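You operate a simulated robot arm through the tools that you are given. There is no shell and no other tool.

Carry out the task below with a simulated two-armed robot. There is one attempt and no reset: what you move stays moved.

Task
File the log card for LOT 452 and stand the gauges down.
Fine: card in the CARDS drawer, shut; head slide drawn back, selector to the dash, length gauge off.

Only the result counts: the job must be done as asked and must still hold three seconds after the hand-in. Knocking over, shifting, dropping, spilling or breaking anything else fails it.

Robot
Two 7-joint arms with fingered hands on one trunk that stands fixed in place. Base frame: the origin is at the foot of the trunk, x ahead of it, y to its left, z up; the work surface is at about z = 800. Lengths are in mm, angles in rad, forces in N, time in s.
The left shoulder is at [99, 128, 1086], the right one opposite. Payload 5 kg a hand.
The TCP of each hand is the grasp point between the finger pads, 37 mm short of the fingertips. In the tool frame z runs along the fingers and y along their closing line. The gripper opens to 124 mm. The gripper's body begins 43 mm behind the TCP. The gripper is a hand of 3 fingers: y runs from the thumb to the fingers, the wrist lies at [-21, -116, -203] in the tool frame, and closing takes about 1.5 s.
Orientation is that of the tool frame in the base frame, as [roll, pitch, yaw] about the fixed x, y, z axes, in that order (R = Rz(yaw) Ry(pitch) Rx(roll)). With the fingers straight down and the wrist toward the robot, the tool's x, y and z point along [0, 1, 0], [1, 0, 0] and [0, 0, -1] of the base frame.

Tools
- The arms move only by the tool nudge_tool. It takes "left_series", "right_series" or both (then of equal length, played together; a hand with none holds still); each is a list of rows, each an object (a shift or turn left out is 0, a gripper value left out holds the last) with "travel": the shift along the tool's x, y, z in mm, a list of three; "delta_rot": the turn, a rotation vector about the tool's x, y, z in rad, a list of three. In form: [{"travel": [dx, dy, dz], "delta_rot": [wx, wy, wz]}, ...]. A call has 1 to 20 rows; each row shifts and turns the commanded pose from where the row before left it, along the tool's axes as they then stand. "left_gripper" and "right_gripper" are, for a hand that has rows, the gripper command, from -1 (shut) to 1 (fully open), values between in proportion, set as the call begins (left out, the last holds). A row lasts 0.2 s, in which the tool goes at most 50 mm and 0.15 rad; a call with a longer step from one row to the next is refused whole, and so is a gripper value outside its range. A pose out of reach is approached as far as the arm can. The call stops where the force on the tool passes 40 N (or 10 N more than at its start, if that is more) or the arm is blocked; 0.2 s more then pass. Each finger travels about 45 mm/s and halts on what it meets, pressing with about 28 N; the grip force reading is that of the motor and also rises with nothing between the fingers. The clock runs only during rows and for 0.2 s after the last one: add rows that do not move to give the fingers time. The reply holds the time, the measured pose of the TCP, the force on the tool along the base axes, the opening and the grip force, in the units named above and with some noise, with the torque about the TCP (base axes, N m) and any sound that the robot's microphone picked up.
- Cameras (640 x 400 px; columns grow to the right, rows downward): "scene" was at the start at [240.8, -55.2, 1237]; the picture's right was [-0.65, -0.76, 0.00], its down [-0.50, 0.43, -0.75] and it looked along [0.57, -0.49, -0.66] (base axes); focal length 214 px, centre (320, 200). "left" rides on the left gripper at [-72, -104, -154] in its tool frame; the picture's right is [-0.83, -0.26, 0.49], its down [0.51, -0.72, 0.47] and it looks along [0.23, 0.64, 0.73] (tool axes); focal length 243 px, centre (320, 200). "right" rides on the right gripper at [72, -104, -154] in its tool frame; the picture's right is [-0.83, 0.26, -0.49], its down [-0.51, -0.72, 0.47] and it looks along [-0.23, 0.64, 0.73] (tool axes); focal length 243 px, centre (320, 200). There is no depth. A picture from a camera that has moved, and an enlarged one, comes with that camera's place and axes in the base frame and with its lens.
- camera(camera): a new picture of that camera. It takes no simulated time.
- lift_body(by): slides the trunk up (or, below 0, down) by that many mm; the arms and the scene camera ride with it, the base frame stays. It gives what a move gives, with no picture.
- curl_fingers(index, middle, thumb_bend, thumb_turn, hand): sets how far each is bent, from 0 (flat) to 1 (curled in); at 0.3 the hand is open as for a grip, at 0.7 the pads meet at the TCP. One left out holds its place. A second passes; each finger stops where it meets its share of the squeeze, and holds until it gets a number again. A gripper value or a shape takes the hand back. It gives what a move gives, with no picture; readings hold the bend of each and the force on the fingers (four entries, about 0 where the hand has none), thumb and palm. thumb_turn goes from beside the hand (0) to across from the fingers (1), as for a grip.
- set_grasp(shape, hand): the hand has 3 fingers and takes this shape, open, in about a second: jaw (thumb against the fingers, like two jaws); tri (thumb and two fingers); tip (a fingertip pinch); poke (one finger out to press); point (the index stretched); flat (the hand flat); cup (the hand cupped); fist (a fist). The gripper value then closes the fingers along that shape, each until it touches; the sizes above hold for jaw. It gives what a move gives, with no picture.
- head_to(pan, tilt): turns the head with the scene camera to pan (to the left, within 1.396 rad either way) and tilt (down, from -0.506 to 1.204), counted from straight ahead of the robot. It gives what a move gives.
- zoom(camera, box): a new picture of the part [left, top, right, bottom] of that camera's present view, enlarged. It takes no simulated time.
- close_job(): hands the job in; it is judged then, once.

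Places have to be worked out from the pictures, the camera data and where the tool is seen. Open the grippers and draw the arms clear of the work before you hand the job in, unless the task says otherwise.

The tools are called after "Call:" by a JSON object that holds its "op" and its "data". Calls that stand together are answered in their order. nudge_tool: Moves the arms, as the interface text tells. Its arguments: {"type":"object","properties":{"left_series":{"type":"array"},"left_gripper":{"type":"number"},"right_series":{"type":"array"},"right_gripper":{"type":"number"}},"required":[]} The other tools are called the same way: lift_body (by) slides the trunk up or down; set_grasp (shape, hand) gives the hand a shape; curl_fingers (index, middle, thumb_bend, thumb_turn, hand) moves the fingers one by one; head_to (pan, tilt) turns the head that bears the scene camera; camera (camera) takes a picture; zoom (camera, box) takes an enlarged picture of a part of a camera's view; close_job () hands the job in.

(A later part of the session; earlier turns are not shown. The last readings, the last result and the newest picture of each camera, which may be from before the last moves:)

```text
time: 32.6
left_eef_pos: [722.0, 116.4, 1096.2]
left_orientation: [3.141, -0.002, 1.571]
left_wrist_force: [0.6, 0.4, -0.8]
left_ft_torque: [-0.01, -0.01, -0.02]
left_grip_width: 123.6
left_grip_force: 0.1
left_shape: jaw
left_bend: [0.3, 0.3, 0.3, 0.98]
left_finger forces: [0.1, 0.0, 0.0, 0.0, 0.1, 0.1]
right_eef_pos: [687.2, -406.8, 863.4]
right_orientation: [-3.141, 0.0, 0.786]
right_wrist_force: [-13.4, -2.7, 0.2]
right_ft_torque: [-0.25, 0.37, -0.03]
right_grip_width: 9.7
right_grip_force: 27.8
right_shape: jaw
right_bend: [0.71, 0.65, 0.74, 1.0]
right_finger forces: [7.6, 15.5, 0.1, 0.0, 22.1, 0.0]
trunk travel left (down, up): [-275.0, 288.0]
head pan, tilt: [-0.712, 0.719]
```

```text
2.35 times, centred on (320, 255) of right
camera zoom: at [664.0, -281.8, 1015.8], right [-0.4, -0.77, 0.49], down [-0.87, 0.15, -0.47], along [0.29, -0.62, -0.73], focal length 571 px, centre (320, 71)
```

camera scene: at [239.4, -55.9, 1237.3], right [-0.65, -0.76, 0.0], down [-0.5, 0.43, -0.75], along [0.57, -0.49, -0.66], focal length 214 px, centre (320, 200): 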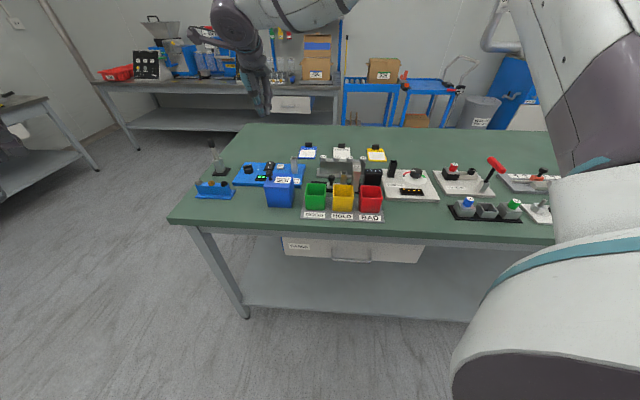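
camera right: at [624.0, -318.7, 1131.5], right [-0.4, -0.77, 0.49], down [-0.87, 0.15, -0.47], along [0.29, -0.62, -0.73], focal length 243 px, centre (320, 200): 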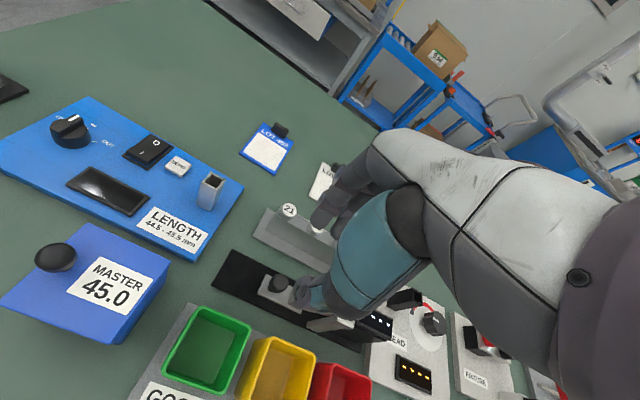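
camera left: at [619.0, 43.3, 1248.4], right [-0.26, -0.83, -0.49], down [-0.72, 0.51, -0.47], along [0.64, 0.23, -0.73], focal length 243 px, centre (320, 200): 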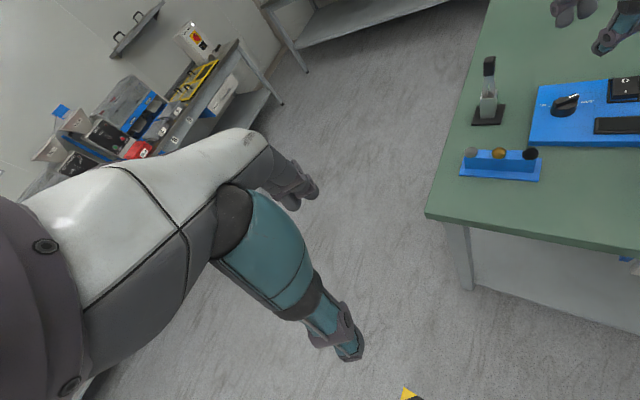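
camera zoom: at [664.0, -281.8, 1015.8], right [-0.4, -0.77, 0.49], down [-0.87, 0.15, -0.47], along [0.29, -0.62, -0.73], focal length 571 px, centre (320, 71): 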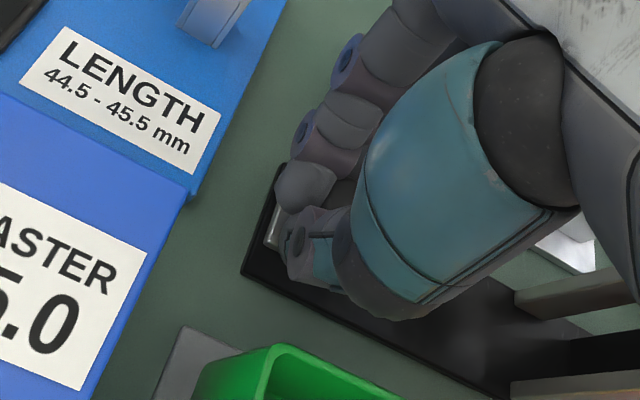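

The force along l rose to about 11 N, so the slide is at its back stop (moved ~55 mm). I open the jaws and lift off.

Call:
{"op": "nudge_tool", "data": {"right_gripper": -0.2, "right_series": [{"travel": [0, 0, 0]}, {"travel": [0, 0, 0]}, {"travel": [0, 0, 0]}, {"travel": [0, 0, 0]}]}}

Call:
{"op": "nudge_tool", "data": {"right_series": [{"travel": [0, 0, -30]}, {"travel": [0, 0, -45]}, {"travel": [0, 0, -45]}, {"travel": [0, 0, -45]}, {"travel": [0, 0, -45]}, {"travel": [0, 0, 0]}]}}

Call:
{"op": "zoom", "data": {"camera": "scene", "box": [290, 140, 380, 210]}}

Call:
{"op": "camera", "data": {"camera": "right"}}

```text
time: 33.6
left_eef_pos: [724.7, 116.4, 1093.9]
left_orientation: [-3.14, 0.0, 1.569]
left_wrist_force: [0.1, -0.4, -0.1]
left_ft_torque: [-0.02, 0.01, 0.01]
left_grip_width: 123.8
left_grip_force: 0.1
left_shape: jaw
left_bend: [0.3, 0.3, 0.3, 0.98]
left_finger forces: [0.0, 0.0, 0.0, 0.1, 0.0, 0.1]
right_eef_pos: [687.5, -406.0, 863.7]
right_orientation: [-3.141, 0.0, 0.787]
right_wrist_force: [0.3, -0.9, 0.0]
right_ft_torque: [-0.01, 0.01, -0.04]
right_grip_width: 49.1
right_grip_force: 0.1
right_shape: jaw
right_bend: [0.74, 0.49, 0.72, 1.0]
right_finger forces: [0.1, 0.1, 0.0, 0.0, 0.0, 0.0]
trunk travel left (down, up): [-275.0, 288.0]
head pan, tilt: [-0.712, 0.719]
```

```text
time: 35.0
left_eef_pos: [723.6, 117.3, 1093.5]
left_orientation: [-3.14, 0.001, 1.572]
left_wrist_force: [-1.3, -0.8, 1.3]
left_ft_torque: [-0.03, 0.01, 0.0]
left_grip_width: 123.7
left_grip_force: 0.1
left_shape: jaw
left_bend: [0.3, 0.3, 0.3, 0.98]
left_finger forces: [0.0, 0.0, 0.0, 0.1, 0.1, 0.1]
right_eef_pos: [686.3, -410.1, 1074.8]
right_orientation: [3.141, 0.001, 0.787]
right_wrist_force: [0.4, 0.0, -0.3]
right_ft_torque: [0.03, 0.0, -0.01]
right_grip_width: 49.1
right_grip_force: 0.1
right_shape: jaw
right_bend: [0.74, 0.49, 0.72, 1.0]
right_finger forces: [0.0, 0.0, 0.0, 0.1, 0.1, 0.0]
trunk travel left (down, up): [-275.0, 288.0]
head pan, tilt: [-0.712, 0.719]
```

```text
5.71 times, centred on (335, 175) of scene
camera zoom: at [241.5, -55.7, 1236.7], right [-0.65, -0.76, 0.0], down [-0.5, 0.43, -0.75], along [0.57, -0.49, -0.66], focal length 1226 px, centre (234, 343)
```

zoom: 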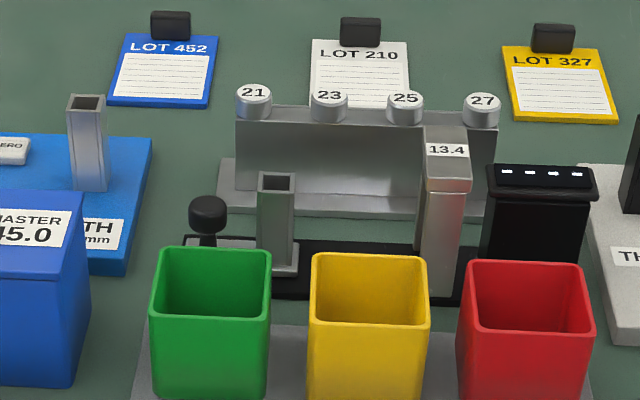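

```text
taken
camera right: at [665.1, -284.9, 1226.6], right [-0.4, -0.77, 0.49], down [-0.87, 0.15, -0.47], along [0.29, -0.62, -0.73], focal length 243 px, centre (320, 200)
```

right: 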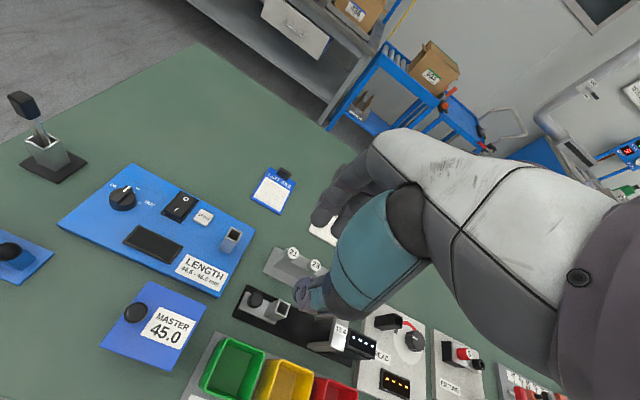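

The slide is at the rail's back end and everything else looks undisturbed. Now the drawer: I tilt the head down toward it to see the handle and the space in front of the robot.

Call:
{"op": "head_to", "data": {"pan": -0.72, "tilt": 1.1}}

Call:
{"op": "camera", "data": {"camera": "scene"}}

Call:
{"op": "zoom", "data": {"camera": "scene", "box": [220, 60, 440, 200]}}

```text
time: 35.9
left_eef_pos: [723.6, 116.1, 1094.7]
left_orientation: [-3.141, 0.0, 1.572]
left_wrist_force: [0.6, -0.8, 0.2]
left_ft_torque: [0.02, 0.03, -0.01]
left_grip_width: 123.8
left_grip_force: 0.1
left_shape: jaw
left_bend: [0.3, 0.3, 0.3, 0.98]
left_finger forces: [0.0, 0.1, 0.0, 0.1, 0.0, 0.0]
right_eef_pos: [687.6, -409.1, 1075.5]
right_orientation: [3.141, 0.0, 0.787]
right_wrist_force: [-0.3, -0.4, -0.4]
right_ft_torque: [0.04, -0.05, 0.0]
right_grip_width: 49.4
right_grip_force: 0.0
right_shape: jaw
right_bend: [0.74, 0.49, 0.72, 1.0]
right_finger forces: [0.1, 0.0, 0.1, 0.0, 0.0, 0.0]
trunk travel left (down, up): [-275.0, 288.0]
head pan, tilt: [-0.721, 1.1]
```

```text
taken
camera scene: at [224.3, -41.8, 1208.6], right [-0.66, -0.75, 0.0], down [-0.67, 0.59, -0.45], along [0.34, -0.3, -0.89], focal length 214 px, centre (320, 200)
```

scene: 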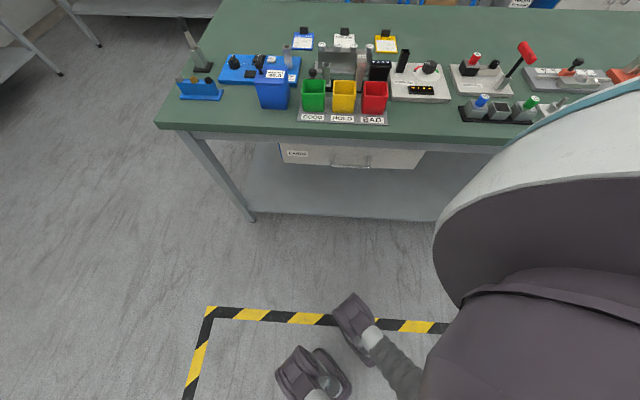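

```text
2.86 times, centred on (330, 130) of scene
camera zoom: at [224.3, -41.8, 1208.6], right [-0.66, -0.75, 0.0], down [-0.67, 0.59, -0.45], along [0.34, -0.3, -0.89], focal length 613 px, centre (291, 400)
```

zoom: 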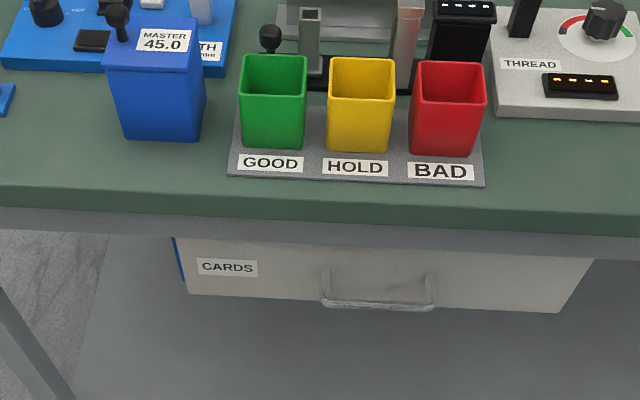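

The robot is a humanoid; the left arm suits the drawer pull best. I park the right hand back at its own side (where its camera also sees the handle) and yaw the left hand to the table's angle.

Call:
{"op": "nudge_tool", "data": {"right_series": [{"travel": [-40.4, -16.5, -2]}, {"travel": [-40.4, -16.5, -2]}, {"travel": [-40.4, -16.5, -2]}, {"travel": [-40.4, -16.5, -2]}, {"travel": [-40.4, -16.5, -2]}, {"travel": [-40.4, -16.5, -2]}, {"travel": [-40.4, -16.5, -2]}, {"travel": [-40.4, -16.5, -2]}, {"travel": [0, 0, 0]}], "left_series": [{"delta_rot": [0, 0, 0.131]}, {"delta_rot": [0, 0, 0.131]}, {"delta_rot": [0, 0, 0.131]}, {"delta_rot": [0, 0, 0.131]}, {"delta_rot": [0, 0, 0.131]}, {"delta_rot": [0, 0, 0.131]}, {"travel": [0, 0, 0]}, {"travel": [0, 0, 0]}, {"travel": [0, 0, 0]}]}}

Call:
{"op": "camera", "data": {"camera": "right"}}

Call:
{"op": "camera", "data": {"camera": "left"}}

Call:
{"op": "camera", "data": {"camera": "scene"}}

```text
time: 37.9
left_eef_pos: [726.1, 113.3, 1094.1]
left_orientation: [-3.14, -0.001, 0.783]
left_wrist_force: [-0.3, -0.2, -0.6]
left_ft_torque: [0.04, 0.08, -0.01]
left_grip_width: 123.6
left_grip_force: 0.0
left_shape: jaw
left_bend: [0.3, 0.3, 0.3, 0.98]
left_finger forces: [0.0, 0.0, 0.1, 0.0, 0.1, 0.0]
right_eef_pos: [366.4, -542.0, 1086.4]
right_orientation: [-3.14, 0.002, 0.79]
right_wrist_force: [-0.4, -0.8, 0.0]
right_ft_torque: [0.01, 0.05, -0.01]
right_grip_width: 49.4
right_grip_force: 0.0
right_shape: jaw
right_bend: [0.74, 0.49, 0.72, 1.0]
right_finger forces: [0.1, 0.0, 0.0, 0.0, 0.1, 0.0]
trunk travel left (down, up): [-275.0, 288.0]
head pan, tilt: [-0.721, 1.1]
```

```text
taken
camera right: at [344.7, -418.6, 1239.0], right [-0.4, -0.77, 0.49], down [-0.87, 0.15, -0.47], along [0.29, -0.62, -0.73], focal length 243 px, centre (320, 200)
```

right: 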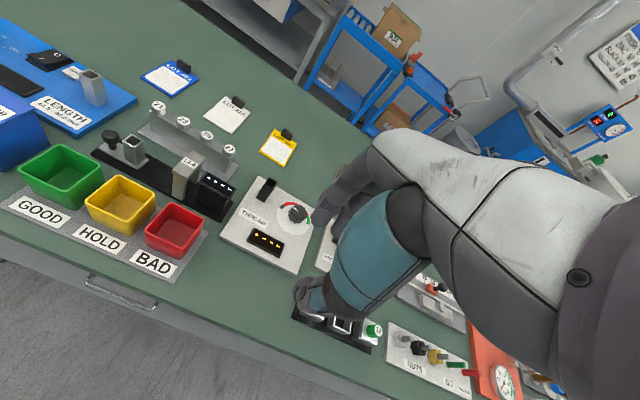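

```text
taken
camera left: at [599.8, 135.1, 1248.6], right [-0.77, -0.4, -0.49], down [-0.15, 0.87, -0.47], along [0.62, -0.29, -0.73], focal length 243 px, centre (320, 200)
```

left: 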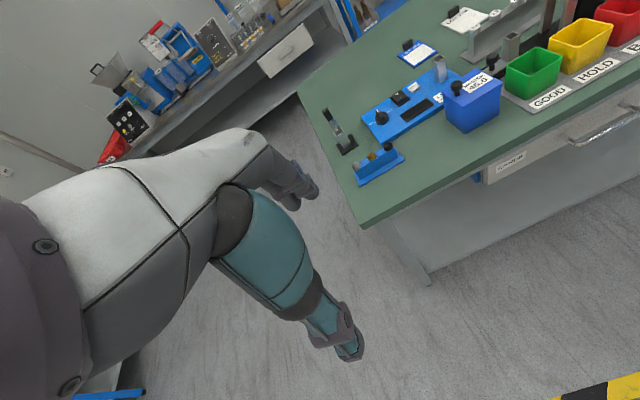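

```text
taken
camera scene: at [226.2, -43.5, 1208.0], right [-0.66, -0.75, 0.0], down [-0.67, 0.59, -0.45], along [0.34, -0.3, -0.89], focal length 214 px, centre (320, 200)
```

scene: 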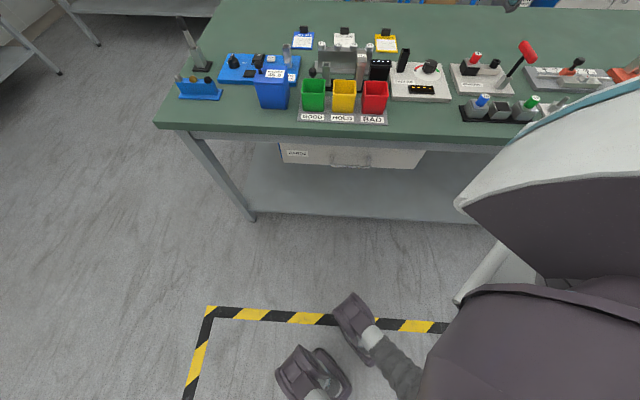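

Both hand cameras see the handle from opposite sides. I zoom to triangulate it and the drawer front.

Call:
{"op": "zoom", "data": {"camera": "left", "box": [470, 90, 640, 200]}}

Call:
{"op": "zoom", "data": {"camera": "right", "box": [0, 230, 200, 360]}}

Call:
{"op": "zoom", "data": {"camera": "scene", "box": [260, 120, 440, 180]}}

```text
3.64 times, centred on (555, 145) of left
camera zoom: at [599.8, 135.1, 1248.6], right [-0.77, -0.4, -0.49], down [-0.15, 0.87, -0.47], along [0.62, -0.29, -0.73], focal length 882 px, centre (-534, 400)
```

zoom: 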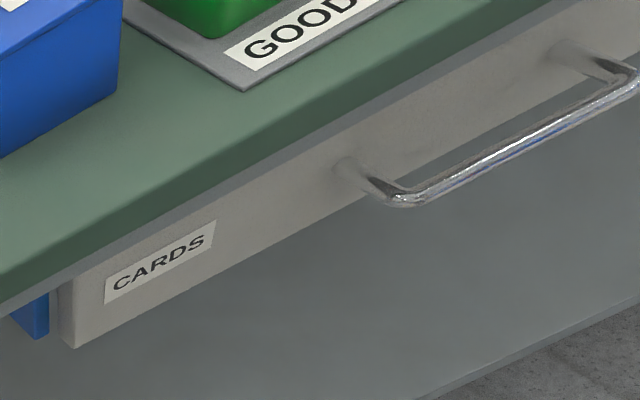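

```text
3.08 times, centred on (100, 295) of right
camera zoom: at [344.7, -418.6, 1239.0], right [-0.4, -0.77, 0.49], down [-0.87, 0.15, -0.47], along [0.29, -0.62, -0.73], focal length 746 px, centre (997, -92)
```

zoom: 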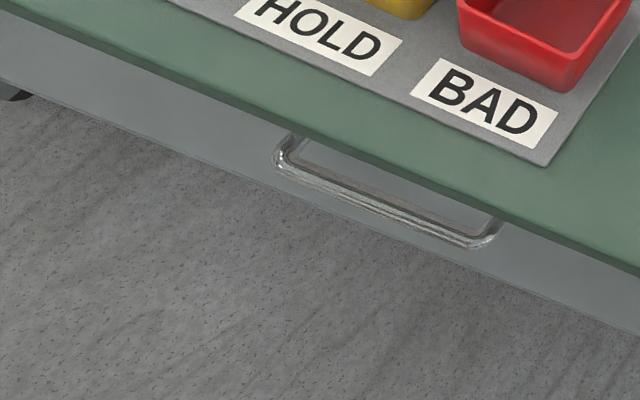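

```text
3.56 times, centred on (350, 150) of scene
camera zoom: at [226.2, -43.5, 1208.0], right [-0.66, -0.75, 0.0], down [-0.67, 0.59, -0.45], along [0.34, -0.3, -0.89], focal length 763 px, centre (213, 378)
```

zoom: 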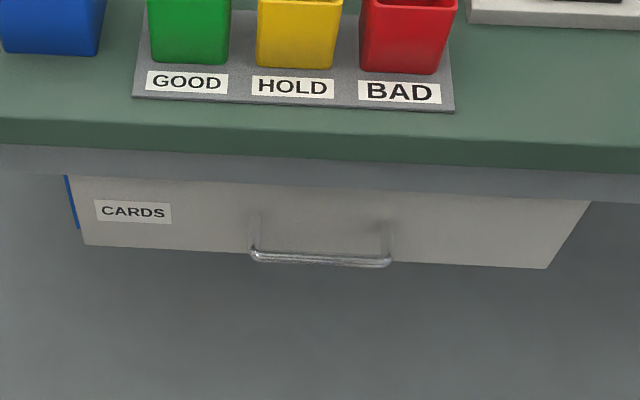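

Triangulation gives the handle bar at n≈605, l from −2 to 119, z≈640, with the drawer front about n≈645. I raise the trunk 100 mm for room, then tilt the left hand forward (55°) and bring it down in front of the table's left end.

Call:
{"op": "lift_body", "data": {"by": 100}}

Call:
{"op": "nudge_tool", "data": {"left_gripper": -0.4, "left_series": [{"delta_rot": [-0.137, 0, 0]}, {"delta_rot": [-0.137, 0, 0]}, {"delta_rot": [-0.137, 0, 0]}, {"delta_rot": [-0.137, 0, 0]}, {"delta_rot": [-0.137, 0, 0]}, {"delta_rot": [-0.137, 0, 0]}, {"delta_rot": [-0.138, 0, 0]}, {"travel": [0, 0, 0]}]}}

Call:
{"op": "camera", "data": {"camera": "scene"}}

Call:
{"op": "camera", "data": {"camera": "left"}}

```text
time: 39.2
left_eef_pos: [724.6, 115.2, 1194.8]
left_orientation: [-3.14, 0.0, 0.784]
left_wrist_force: [0.4, 0.5, 0.0]
left_ft_torque: [-0.01, 0.0, 0.05]
left_grip_width: 123.7
left_grip_force: 0.0
left_shape: jaw
left_bend: [0.3, 0.3, 0.3, 0.98]
left_finger forces: [0.1, 0.1, 0.0, 0.0, 0.0, 0.0]
right_eef_pos: [365.7, -540.8, 1189.8]
right_orientation: [-3.14, 0.0, 0.786]
right_wrist_force: [1.0, 0.1, -0.4]
right_ft_torque: [0.0, -0.01, 0.0]
right_grip_width: 49.2
right_grip_force: 0.1
right_shape: jaw
right_bend: [0.74, 0.49, 0.72, 1.0]
right_finger forces: [0.0, 0.0, 0.0, 0.1, 0.0, 0.0]
trunk travel left (down, up): [-375.0, 188.0]
head pan, tilt: [-0.721, 1.1]
```

```text
time: 41.0
left_eef_pos: [724.4, 113.5, 1195.3]
left_orientation: [2.179, 0.0, 0.784]
left_wrist_force: [0.3, -0.4, -0.4]
left_ft_torque: [0.01, 0.03, 0.02]
left_grip_width: 37.4
left_grip_force: 0.1
left_shape: jaw
left_bend: [0.74, 0.54, 0.73, 1.0]
left_finger forces: [0.1, 0.1, 0.1, 0.0, 0.0, 0.0]
right_eef_pos: [366.1, -542.3, 1189.4]
right_orientation: [3.14, -0.001, 0.787]
right_wrist_force: [-0.1, -0.9, 0.6]
right_ft_torque: [0.03, -0.02, -0.04]
right_grip_width: 49.5
right_grip_force: 0.0
right_shape: jaw
right_bend: [0.74, 0.49, 0.72, 1.0]
right_finger forces: [0.0, 0.0, 0.0, 0.0, 0.1, 0.0]
trunk travel left (down, up): [-375.0, 188.0]
head pan, tilt: [-0.721, 1.1]
```

```text
taken
camera scene: at [199.9, -42.1, 1309.5], right [-0.66, -0.75, 0.0], down [-0.67, 0.59, -0.45], along [0.34, -0.3, -0.89], focal length 214 px, centre (320, 200)
```

scene: 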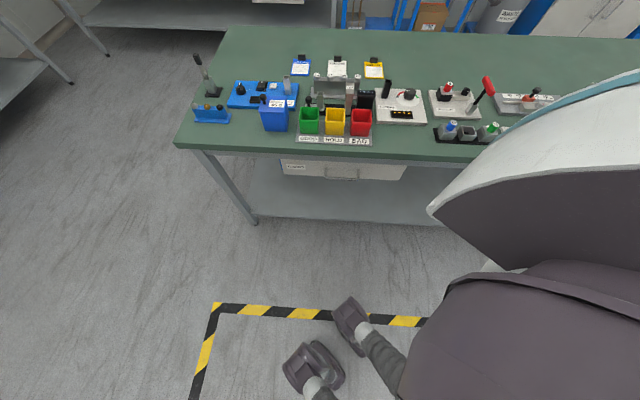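

```text
taken
camera left: at [540.6, 194.3, 1198.5], right [-0.41, -0.77, -0.5], down [0.34, 0.38, -0.86], along [0.85, -0.52, 0.11], focal length 243 px, centre (320, 200)
```

left: 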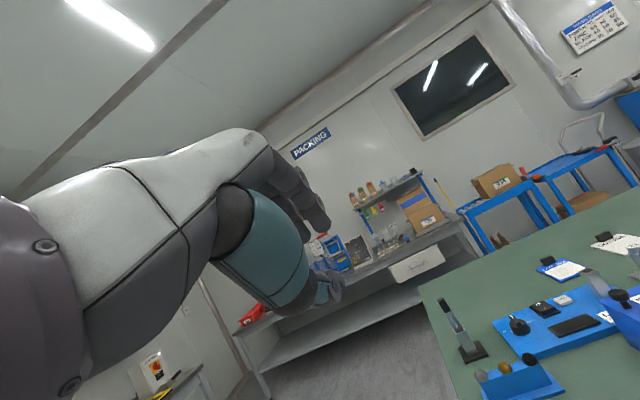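

The left hand is tilted as planned. I bring it straight down to z≈698 in front of the table.

Call:
{"op": "nudge_tool", "data": {"left_series": [{"travel": [0, -37, 25.9]}, {"travel": [0, -37, 25.9]}, {"travel": [0, -37, 25.9]}, {"travel": [0, -37, 25.9]}, {"travel": [0, -37, 25.9]}, {"travel": [0, -37, 25.9]}, {"travel": [0, -37, 25.9]}, {"travel": [0, -37, 25.9]}, {"travel": [0, -37, 25.9]}, {"travel": [0, -37, 25.9]}, {"travel": [0, -37, 25.9]}, {"travel": [0, 0, 0]}]}}

Call:
{"op": "camera", "data": {"camera": "scene"}}

Call:
{"op": "camera", "data": {"camera": "left"}}

```text
time: 43.6
left_eef_pos: [725.1, 115.0, 701.1]
left_orientation: [2.18, 0.0, 0.784]
left_wrist_force: [-1.1, 0.6, 0.5]
left_ft_torque: [0.01, -0.02, 0.04]
left_grip_width: 37.2
left_grip_force: 0.0
left_shape: jaw
left_bend: [0.74, 0.54, 0.73, 1.0]
left_finger forces: [0.1, 0.1, 0.0, 0.0, 0.0, 0.1]
right_eef_pos: [365.2, -541.8, 1190.6]
right_orientation: [3.14, 0.0, 0.786]
right_wrist_force: [0.1, -0.3, -0.1]
right_ft_torque: [0.01, -0.02, 0.01]
right_grip_width: 49.2
right_grip_force: 0.2
right_shape: jaw
right_bend: [0.74, 0.49, 0.72, 1.0]
right_finger forces: [0.0, 0.1, 0.1, 0.0, 0.0, 0.1]
trunk travel left (down, up): [-375.0, 188.0]
head pan, tilt: [-0.721, 1.1]
```

```text
taken
camera scene: at [199.5, -42.0, 1309.6], right [-0.66, -0.75, 0.0], down [-0.67, 0.59, -0.45], along [0.34, -0.3, -0.89], focal length 214 px, centre (320, 200)
```

scene: 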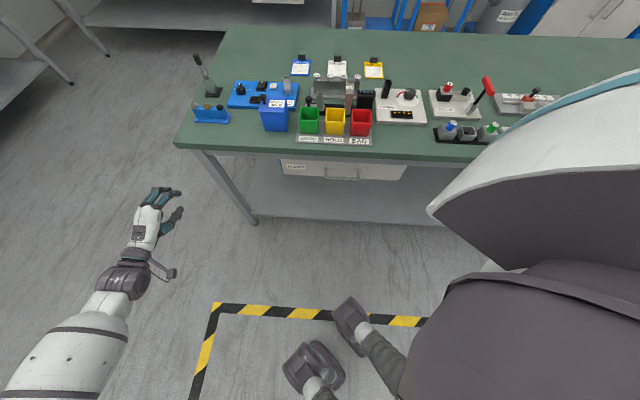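

```text
taken
camera left: at [541.7, 195.3, 703.8], right [-0.41, -0.77, -0.5], down [0.34, 0.38, -0.86], along [0.85, -0.52, 0.11], focal length 243 px, centre (320, 200)
```

left: 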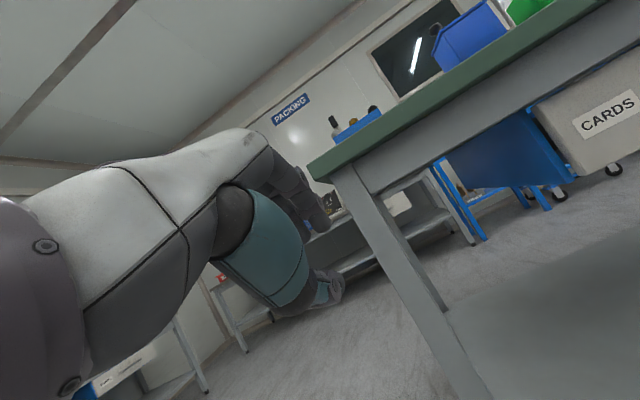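

The hand is low in front of the table's left end. I slide it right toward the handle while easing forward to stay away from the robot's body.

Call:
{"op": "nudge_tool", "data": {"left_series": [{"travel": [-44.3, 3.4, 4.9]}, {"travel": [-44.3, 3.4, 4.9]}, {"travel": [-44.3, 3.4, 4.9]}, {"travel": [-44.3, 3.4, 4.9]}, {"travel": [-44.3, 3.4, 4.9]}, {"travel": [-44.3, 3.4, 4.9]}, {"travel": [-44.3, 3.4, 4.9]}, {"travel": [-44.3, 3.4, 4.9]}, {"travel": [0, 0, 0]}]}}

Call:
{"op": "camera", "data": {"camera": "scene"}}

Call:
{"op": "camera", "data": {"camera": "left"}}

```text
time: 45.6
left_eef_pos: [505.1, -168.9, 698.6]
left_orientation: [2.181, 0.001, 0.784]
left_wrist_force: [1.0, 0.0, -0.8]
left_ft_torque: [-0.02, -0.01, -0.04]
left_grip_width: 37.5
left_grip_force: 0.0
left_shape: jaw
left_bend: [0.74, 0.54, 0.73, 1.0]
left_finger forces: [0.0, 0.0, 0.0, 0.0, 0.0, 0.1]
right_eef_pos: [366.2, -540.5, 1189.2]
right_orientation: [3.14, 0.001, 0.788]
right_wrist_force: [0.8, -0.4, -1.5]
right_ft_torque: [-0.02, -0.02, 0.01]
right_grip_width: 49.2
right_grip_force: 0.0
right_shape: jaw
right_bend: [0.74, 0.49, 0.72, 1.0]
right_finger forces: [0.0, 0.0, 0.0, 0.0, 0.0, 0.0]
trunk travel left (down, up): [-375.0, 188.0]
head pan, tilt: [-0.721, 1.1]
```

```text
taken
camera scene: at [200.5, -41.2, 1309.4], right [-0.66, -0.75, 0.0], down [-0.67, 0.59, -0.45], along [0.34, -0.3, -0.89], focal length 214 px, centre (320, 200)
```

scene: 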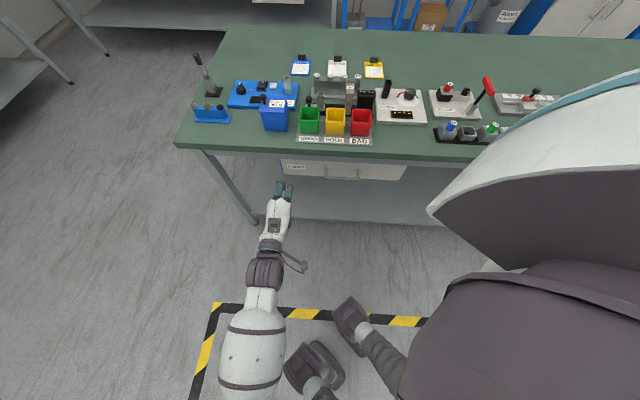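

```text
taken
camera left: at [322.0, -88.0, 702.1], right [-0.41, -0.77, -0.5], down [0.34, 0.38, -0.86], along [0.85, -0.52, 0.11], focal length 243 px, centre (320, 200)
```

left: 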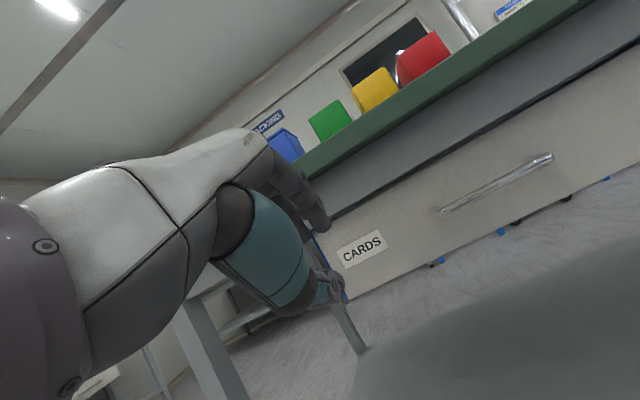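

The side view puts the bar at n≈600, z≈648, l −3…118. I move to a pre-grasp 70 mm short of it along the finger direction.

Call:
{"op": "nudge_tool", "data": {"left_series": [{"travel": [-44.5, 7.3, 9.5]}, {"travel": [-44.5, 7.3, 9.5]}, {"travel": [-44.5, 7.3, 9.5]}, {"travel": [-44.5, 7.3, 9.5]}, {"travel": [0, 0, 0]}]}}

Call:
{"op": "zoom", "data": {"camera": "scene", "box": [260, 130, 430, 240]}}

Call:
{"op": "camera", "data": {"camera": "left"}}

Call:
{"op": "camera", "data": {"camera": "right"}}

```text
time: 47.0
left_eef_pos: [428.7, -295.4, 677.3]
left_orientation: [2.2, -0.083, 0.77]
left_wrist_force: [0.3, 0.7, -0.5]
left_ft_torque: [-0.01, 0.0, -0.01]
left_grip_width: 37.7
left_grip_force: 0.1
left_shape: jaw
left_bend: [0.74, 0.54, 0.74, 1.0]
left_finger forces: [0.1, 0.1, 0.0, 0.0, 0.0, 0.0]
right_eef_pos: [367.5, -541.5, 1186.5]
right_orientation: [-3.14, 0.003, 0.787]
right_wrist_force: [0.0, 0.0, -0.4]
right_ft_torque: [-0.01, 0.03, -0.02]
right_grip_width: 49.6
right_grip_force: 0.0
right_shape: jaw
right_bend: [0.74, 0.49, 0.72, 1.0]
right_finger forces: [0.1, 0.1, 0.1, 0.0, 0.1, 0.0]
trunk travel left (down, up): [-375.0, 188.0]
head pan, tilt: [-0.721, 1.1]
stopped in row 5 (left hand): the arm was blocked; the commanded pose is now the measured one
```

```text
3.64 times, centred on (345, 185) of scene
camera zoom: at [200.7, -42.0, 1306.6], right [-0.66, -0.75, 0.0], down [-0.67, 0.59, -0.45], along [0.34, -0.3, -0.89], focal length 780 px, centre (229, 254)
```

zoom: 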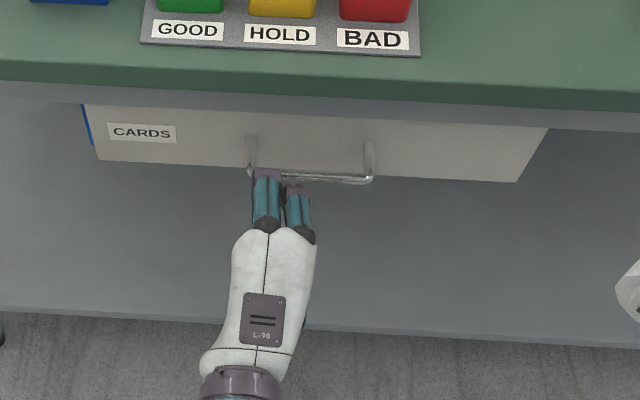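

```text
taken
camera left: at [246.8, -214.1, 678.2], right [-0.39, -0.72, -0.57], down [0.38, 0.43, -0.82], along [0.84, -0.54, 0.11], focal length 243 px, centre (320, 200)
```

left: 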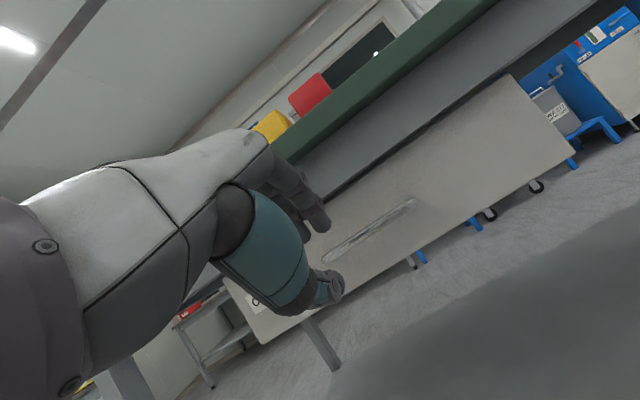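

```text
taken
camera right: at [344.6, -417.2, 1338.2], right [-0.4, -0.77, 0.49], down [-0.87, 0.15, -0.47], along [0.29, -0.62, -0.73], focal length 243 px, centre (320, 200)
```

right: 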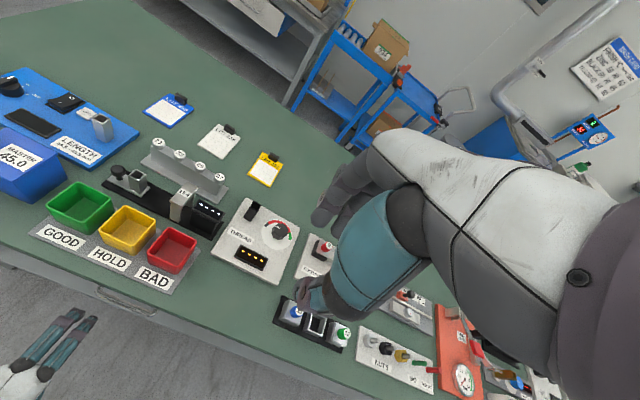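

The arm stopped at n=512, l=94, z=677 with no force—apparently a joint limit going further right. The bar extends to l=118, so I can grip near l≈90 instead; I shift up/forward so the bar lines up between fingers and thumb.

Call:
{"op": "nudge_tool", "data": {"left_series": [{"travel": [0, 9, 0]}, {"travel": [0, 9, 0]}, {"travel": [0, 9, 0]}, {"travel": [0, 0, 0]}]}}

Call:
{"op": "zoom", "data": {"camera": "scene", "box": [260, 130, 430, 240]}}

Call:
{"op": "zoom", "data": {"camera": "left", "box": [220, 100, 480, 340]}}

```text
time: 48.0
left_eef_pos: [433.8, -301.6, 691.5]
left_orientation: [2.216, -0.096, 0.761]
left_wrist_force: [0.2, -0.3, -1.3]
left_ft_torque: [-0.02, 0.01, 0.01]
left_grip_width: 37.5
left_grip_force: 0.1
left_shape: jaw
left_bend: [0.74, 0.54, 0.74, 1.0]
left_finger forces: [0.1, 0.0, 0.0, 0.1, 0.1, 0.0]
right_eef_pos: [366.1, -542.5, 1189.5]
right_orientation: [3.141, 0.0, 0.787]
right_wrist_force: [-0.8, 0.5, -0.4]
right_ft_torque: [-0.01, -0.02, 0.04]
right_grip_width: 49.1
right_grip_force: 0.0
right_shape: jaw
right_bend: [0.74, 0.49, 0.72, 1.0]
right_finger forces: [0.1, 0.0, 0.0, 0.0, 0.0, 0.1]
trunk travel left (down, up): [-375.0, 188.0]
head pan, tilt: [-0.721, 1.1]
```

```text
3.64 times, centred on (345, 185) of scene
camera zoom: at [199.9, -41.9, 1309.6], right [-0.66, -0.75, 0.0], down [-0.67, 0.59, -0.45], along [0.34, -0.3, -0.89], focal length 780 px, centre (229, 254)
```

zoom: 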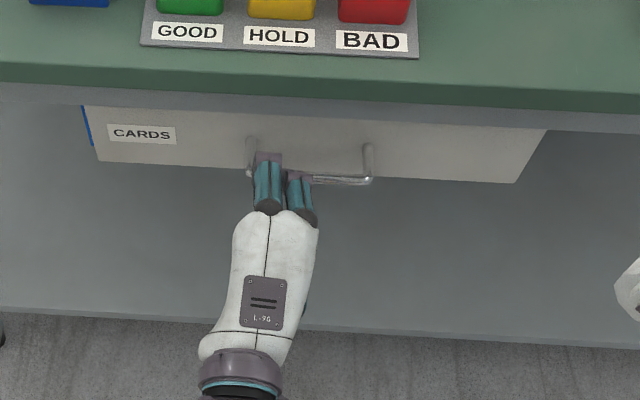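

```text
1.67 times, centred on (350, 220) of left
camera zoom: at [252.3, -217.9, 694.3], right [-0.4, -0.71, -0.58], down [0.39, 0.45, -0.81], along [0.83, -0.55, 0.09], focal length 404 px, centre (270, 167)
```

zoom: 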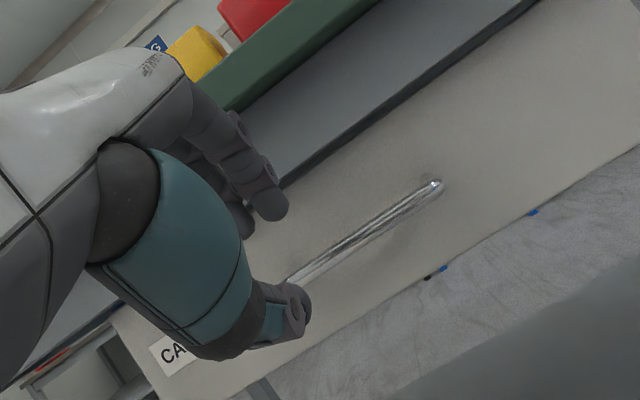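

The bar now passes between finger and thumb. I advance along the fingers in steps, adding a little y to centre the bar.

Call:
{"op": "nudge_tool", "data": {"left_series": [{"travel": [0, 4, 16]}, {"travel": [0, 4, 16]}, {"travel": [0, 4, 16]}, {"travel": [0, 0, 0]}]}}

Call:
{"op": "zoom", "data": {"camera": "scene", "box": [290, 140, 400, 210]}}

Call:
{"op": "zoom", "data": {"camera": "left", "box": [220, 100, 480, 340]}}

```text
time: 49.2
left_eef_pos: [468.0, -319.5, 658.5]
left_orientation: [2.234, -0.117, 0.759]
left_wrist_force: [0.9, -0.9, 0.1]
left_ft_torque: [0.02, -0.06, 0.06]
left_grip_width: 37.2
left_grip_force: 0.1
left_shape: jaw
left_bend: [0.74, 0.54, 0.74, 1.0]
left_finger forces: [0.0, 0.1, 0.0, 0.0, 0.0, 0.0]
right_eef_pos: [367.4, -541.9, 1190.1]
right_orientation: [-3.141, 0.001, 0.787]
right_wrist_force: [-0.6, -0.1, -0.5]
right_ft_torque: [0.0, 0.0, 0.0]
right_grip_width: 49.4
right_grip_force: 0.1
right_shape: jaw
right_bend: [0.74, 0.49, 0.72, 1.0]
right_finger forces: [0.0, 0.0, 0.0, 0.1, 0.0, 0.0]
trunk travel left (down, up): [-375.0, 188.0]
head pan, tilt: [-0.721, 1.1]
stopped in row 4 (left hand): the arm was blocked; the commanded pose is now the measured one
```

```text
5.71 times, centred on (345, 175) of scene
camera zoom: at [200.2, -41.8, 1308.7], right [-0.66, -0.75, 0.0], down [-0.67, 0.59, -0.45], along [0.34, -0.3, -0.89], focal length 1226 px, centre (177, 343)
```

zoom: 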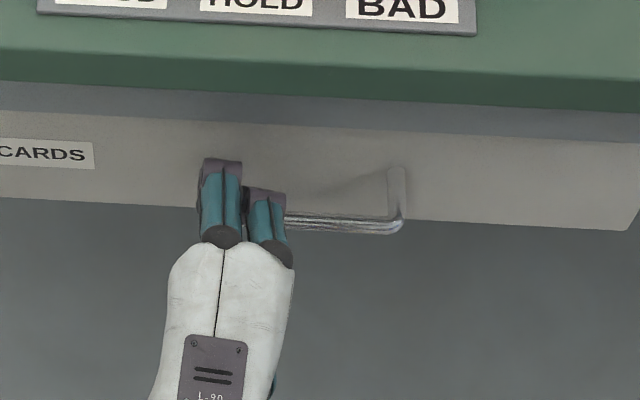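

```text
1.67 times, centred on (350, 220) of left
camera zoom: at [286.6, -235.4, 662.7], right [-0.4, -0.69, -0.6], down [0.39, 0.47, -0.79], along [0.83, -0.55, 0.08], focal length 404 px, centre (270, 167)
```

zoom: 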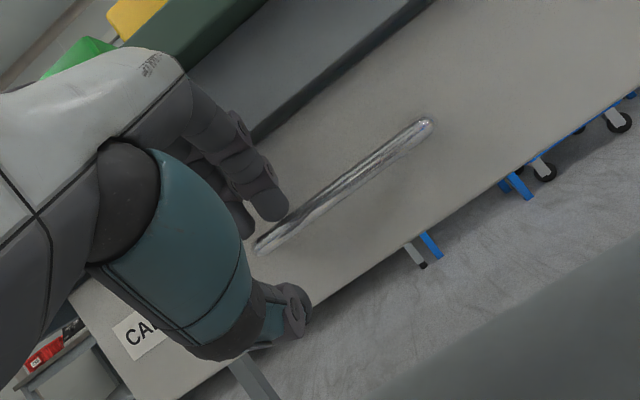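

The bar is right at the fingertips, but the wrist seems limited pointing straight at n. I back off a bit and turn the hand ~17° to the right, which relaxes the wrist, then shift right along the bar.

Call:
{"op": "nudge_tool", "data": {"left_series": [{"travel": [0, 0, -18]}, {"delta_rot": [-0.0117, -0.0783, 0.0612]}, {"delta_rot": [-0.0117, -0.0783, 0.0612]}, {"delta_rot": [-0.0117, -0.0783, 0.0612]}, {"travel": [-13, 0, 0]}, {"travel": [-13, 0, 0]}, {"travel": [0, 0, 0]}]}}

Call:
{"op": "zoom", "data": {"camera": "scene", "box": [290, 140, 400, 210]}}

Call:
{"op": "zoom", "data": {"camera": "left", "box": [220, 100, 480, 340]}}

```text
time: 50.8
left_eef_pos: [434.0, -322.0, 668.0]
left_orientation: [2.233, -0.117, 0.46]
left_wrist_force: [-0.2, -0.9, 0.7]
left_ft_torque: [-0.02, -0.02, 0.0]
left_grip_width: 37.4
left_grip_force: 0.0
left_shape: jaw
left_bend: [0.74, 0.54, 0.74, 1.0]
left_finger forces: [0.1, 0.0, 0.1, 0.0, 0.0, 0.0]
right_eef_pos: [366.5, -541.6, 1189.5]
right_orientation: [3.141, 0.002, 0.79]
right_wrist_force: [-0.3, 1.2, 0.6]
right_ft_torque: [-0.01, -0.01, 0.0]
right_grip_width: 49.8
right_grip_force: 0.0
right_shape: jaw
right_bend: [0.74, 0.49, 0.72, 1.0]
right_finger forces: [0.0, 0.1, 0.0, 0.0, 0.1, 0.0]
trunk travel left (down, up): [-375.0, 188.0]
head pan, tilt: [-0.721, 1.1]
```

```text
5.71 times, centred on (345, 175) of scene
camera zoom: at [200.2, -41.8, 1309.5], right [-0.66, -0.75, 0.0], down [-0.67, 0.59, -0.45], along [0.34, -0.3, -0.89], focal length 1226 px, centre (177, 343)
```

zoom: 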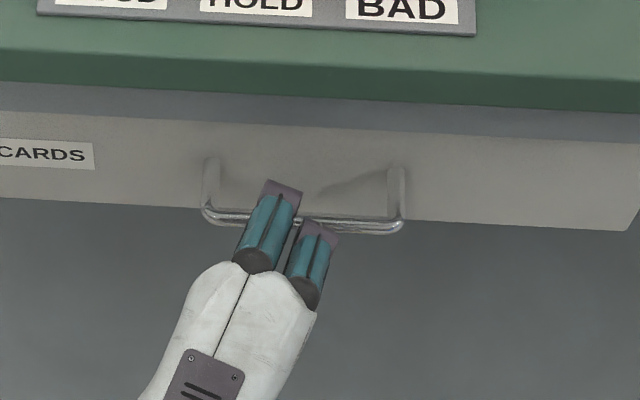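

```text
1.67 times, centred on (350, 220) of left
camera zoom: at [285.0, -188.1, 672.3], right [-0.59, -0.54, -0.6], down [0.51, 0.33, -0.79], along [0.63, -0.77, 0.08], focal length 404 px, centre (270, 167)
```

zoom: 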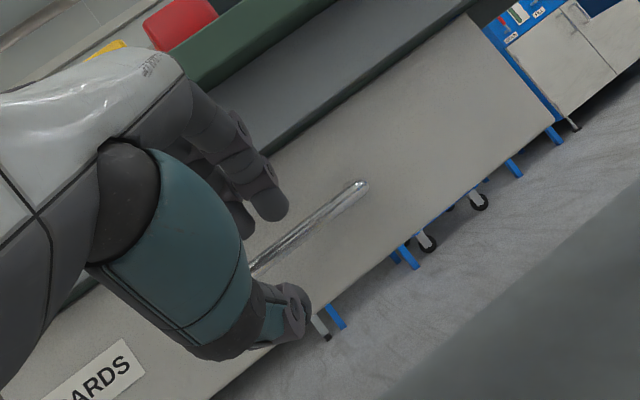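

Now unblocked: TCP at n=535, l=79, z=668 with the hand pointing 17° right of n. I compute the remaining offset in tool axes (x +10.8, y +22.8, z +42) and go there in steps, first sideways/up and then forward.

Call:
{"op": "nudge_tool", "data": {"left_series": [{"travel": [5.4, 11.4, 0]}, {"travel": [5.4, 11.4, 0]}, {"travel": [0, 0, 14]}, {"travel": [0, 0, 14]}, {"travel": [0, 0, 0]}]}}

Call:
{"op": "zoom", "data": {"camera": "scene", "box": [290, 140, 400, 210]}}

Call:
{"op": "zoom", "data": {"camera": "left", "box": [220, 100, 480, 340]}}

```text
time: 52.0
left_eef_pos: [458.7, -349.1, 671.1]
left_orientation: [2.231, -0.116, 0.459]
left_wrist_force: [0.5, 0.0, -0.3]
left_ft_torque: [0.01, -0.01, 0.0]
left_grip_width: 37.1
left_grip_force: 0.1
left_shape: jaw
left_bend: [0.74, 0.54, 0.74, 1.0]
left_finger forces: [0.1, 0.0, 0.0, 0.1, 0.1, 0.0]
right_eef_pos: [366.2, -540.9, 1188.5]
right_orientation: [3.14, -0.001, 0.787]
right_wrist_force: [-0.7, 0.2, 0.4]
right_ft_torque: [0.04, 0.0, -0.02]
right_grip_width: 49.5
right_grip_force: 0.1
right_shape: jaw
right_bend: [0.74, 0.49, 0.72, 1.0]
right_finger forces: [0.2, 0.1, 0.1, 0.1, 0.0, 0.1]
trunk travel left (down, up): [-375.0, 188.0]
head pan, tilt: [-0.721, 1.1]
```

```text
5.71 times, centred on (345, 175) of scene
camera zoom: at [199.6, -41.7, 1309.6], right [-0.66, -0.75, 0.0], down [-0.67, 0.59, -0.45], along [0.34, -0.3, -0.89], focal length 1226 px, centre (177, 343)
```

zoom: 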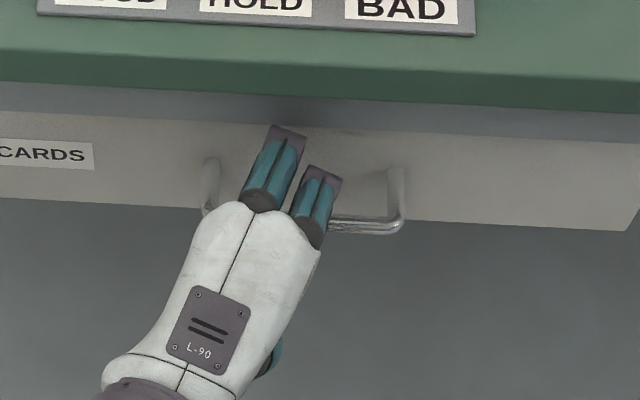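

```text
1.67 times, centred on (350, 220) of left
camera zoom: at [309.7, -215.1, 674.2], right [-0.58, -0.54, -0.6], down [0.51, 0.33, -0.79], along [0.63, -0.77, 0.08], focal length 404 px, centre (270, 167)
```

zoom: 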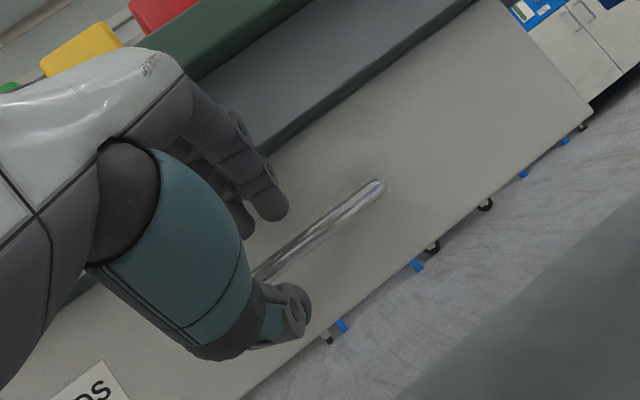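

The bar lies midway between finger and thumb. I advance the last 14 mm and close the grip.

Call:
{"op": "nudge_tool", "data": {"left_series": [{"travel": [0, 0, 7]}, {"travel": [0, 0, 7]}, {"travel": [0, 0, 0]}]}}

Call:
{"op": "nudge_tool", "data": {"left_gripper": -1, "left_series": [{"travel": [0, 0, 0]}, {"travel": [0, 0, 0]}, {"travel": [0, 0, 0]}, {"travel": [0, 0, 0]}, {"travel": [0, 0, 0]}]}}

Call:
{"op": "zoom", "data": {"camera": "scene", "box": [290, 140, 400, 210]}}

Call:
{"op": "zoom", "data": {"camera": "left", "box": [220, 100, 480, 340]}}

```text
time: 52.8
left_eef_pos: [464.5, -359.4, 661.0]
left_orientation: [2.232, -0.116, 0.459]
left_wrist_force: [-1.5, 0.1, 1.0]
left_ft_torque: [-0.01, 0.01, 0.02]
left_grip_width: 37.4
left_grip_force: 0.3
left_shape: jaw
left_bend: [0.74, 0.54, 0.74, 1.0]
left_finger forces: [0.0, 0.0, 0.0, 0.1, 0.0, 0.0]
right_eef_pos: [365.8, -542.3, 1189.3]
right_orientation: [-3.14, 0.001, 0.788]
right_wrist_force: [0.5, 0.0, 0.3]
right_ft_torque: [-0.01, -0.01, 0.0]
right_grip_width: 49.5
right_grip_force: 0.1
right_shape: jaw
right_bend: [0.74, 0.49, 0.72, 1.0]
right_finger forces: [0.1, 0.0, 0.0, 0.1, 0.1, 0.1]
trunk travel left (down, up): [-375.0, 188.0]
head pan, tilt: [-0.721, 1.1]
```

```text
time: 54.0
left_eef_pos: [464.3, -358.5, 660.1]
left_orientation: [2.232, -0.116, 0.46]
left_wrist_force: [1.3, -1.3, -3.1]
left_ft_torque: [-0.08, 0.07, 0.07]
left_grip_width: 5.6
left_grip_force: 28.4
left_shape: jaw
left_bend: [0.72, 0.7, 0.72, 1.0]
left_finger forces: [15.6, 7.1, 0.1, 0.0, 24.4, 0.0]
right_eef_pos: [366.6, -542.1, 1188.4]
right_orientation: [3.141, 0.0, 0.788]
right_wrist_force: [-0.1, -0.3, 0.1]
right_ft_torque: [0.01, -0.02, 0.04]
right_grip_width: 49.1
right_grip_force: 0.0
right_shape: jaw
right_bend: [0.74, 0.49, 0.72, 1.0]
right_finger forces: [0.1, 0.0, 0.0, 0.0, 0.1, 0.0]
trunk travel left (down, up): [-375.0, 188.0]
head pan, tilt: [-0.721, 1.1]
```

```text
5.71 times, centred on (345, 175) of scene
camera zoom: at [200.3, -42.2, 1309.4], right [-0.66, -0.75, 0.0], down [-0.67, 0.59, -0.45], along [0.34, -0.3, -0.89], focal length 1226 px, centre (177, 343)
```

zoom: 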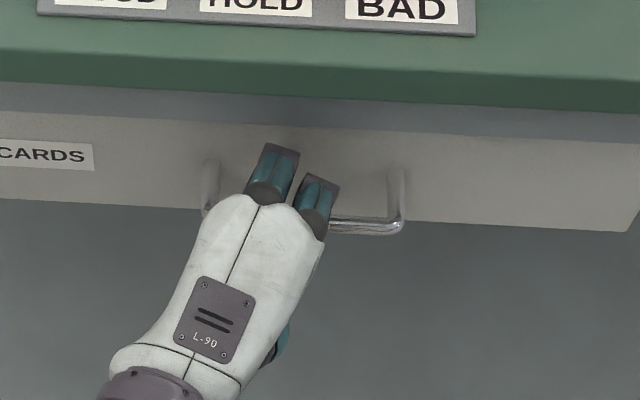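

```text
1.67 times, centred on (350, 220) of left
camera zoom: at [315.8, -225.3, 664.9], right [-0.59, -0.54, -0.6], down [0.51, 0.33, -0.79], along [0.63, -0.77, 0.08], focal length 404 px, centre (270, 167)
```

zoom: 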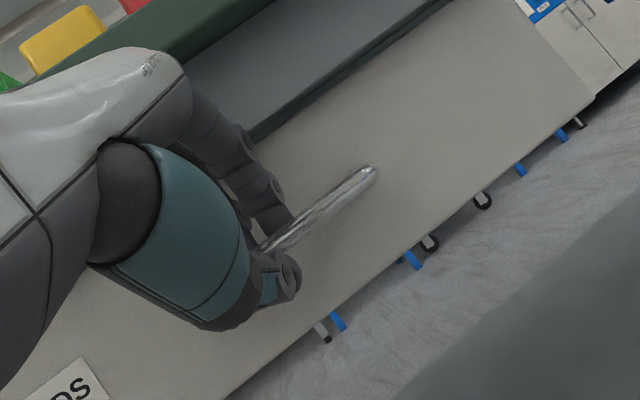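

The handle is firmly gripped. I pull the drawer straight out along −n, first 50 mm.

Call:
{"op": "nudge_tool", "data": {"left_series": [{"travel": [-1.59, -2.77, -3.85]}, {"travel": [-3.17, -5.53, -7.7]}, {"travel": [-3.17, -5.53, -7.7]}, {"travel": [-3.17, -5.53, -7.7]}, {"travel": [-3.17, -5.53, -7.7]}, {"travel": [0, 0, 0]}]}}

Call:
{"op": "zoom", "data": {"camera": "scene", "box": [240, 120, 440, 240]}}

```text
time: 55.4
left_eef_pos: [432.7, -327.9, 660.7]
left_orientation: [2.233, -0.117, 0.46]
left_wrist_force: [1.8, 2.5, -3.8]
left_ft_torque: [0.0, 0.07, 0.12]
left_grip_width: 5.7
left_grip_force: 28.3
left_shape: jaw
left_bend: [0.72, 0.7, 0.72, 1.0]
left_finger forces: [15.7, 7.0, 0.0, 0.0, 25.5, 0.1]
right_eef_pos: [365.8, -543.4, 1188.8]
right_orientation: [3.141, 0.0, 0.787]
right_wrist_force: [-0.3, 0.0, -0.4]
right_ft_torque: [0.0, -0.06, 0.01]
right_grip_width: 49.5
right_grip_force: 0.1
right_shape: jaw
right_bend: [0.74, 0.49, 0.72, 1.0]
right_finger forces: [0.0, 0.1, 0.0, 0.0, 0.0, 0.0]
trunk travel left (down, up): [-375.0, 188.0]
head pan, tilt: [-0.721, 1.1]
```

```text
3.20 times, centred on (340, 180) of scene
camera zoom: at [200.4, -41.9, 1309.4], right [-0.66, -0.75, 0.0], down [-0.67, 0.59, -0.45], along [0.34, -0.3, -0.89], focal length 686 px, centre (256, 264)
```

zoom: 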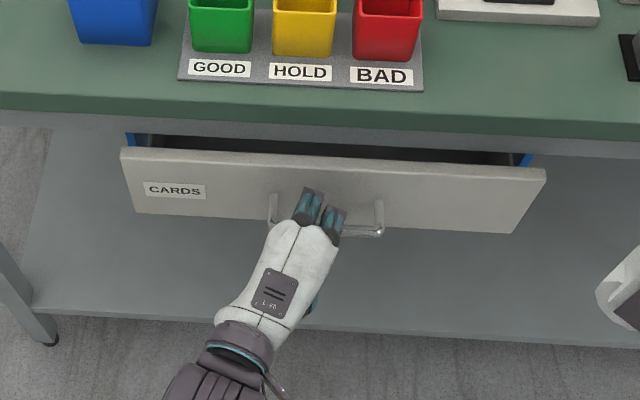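

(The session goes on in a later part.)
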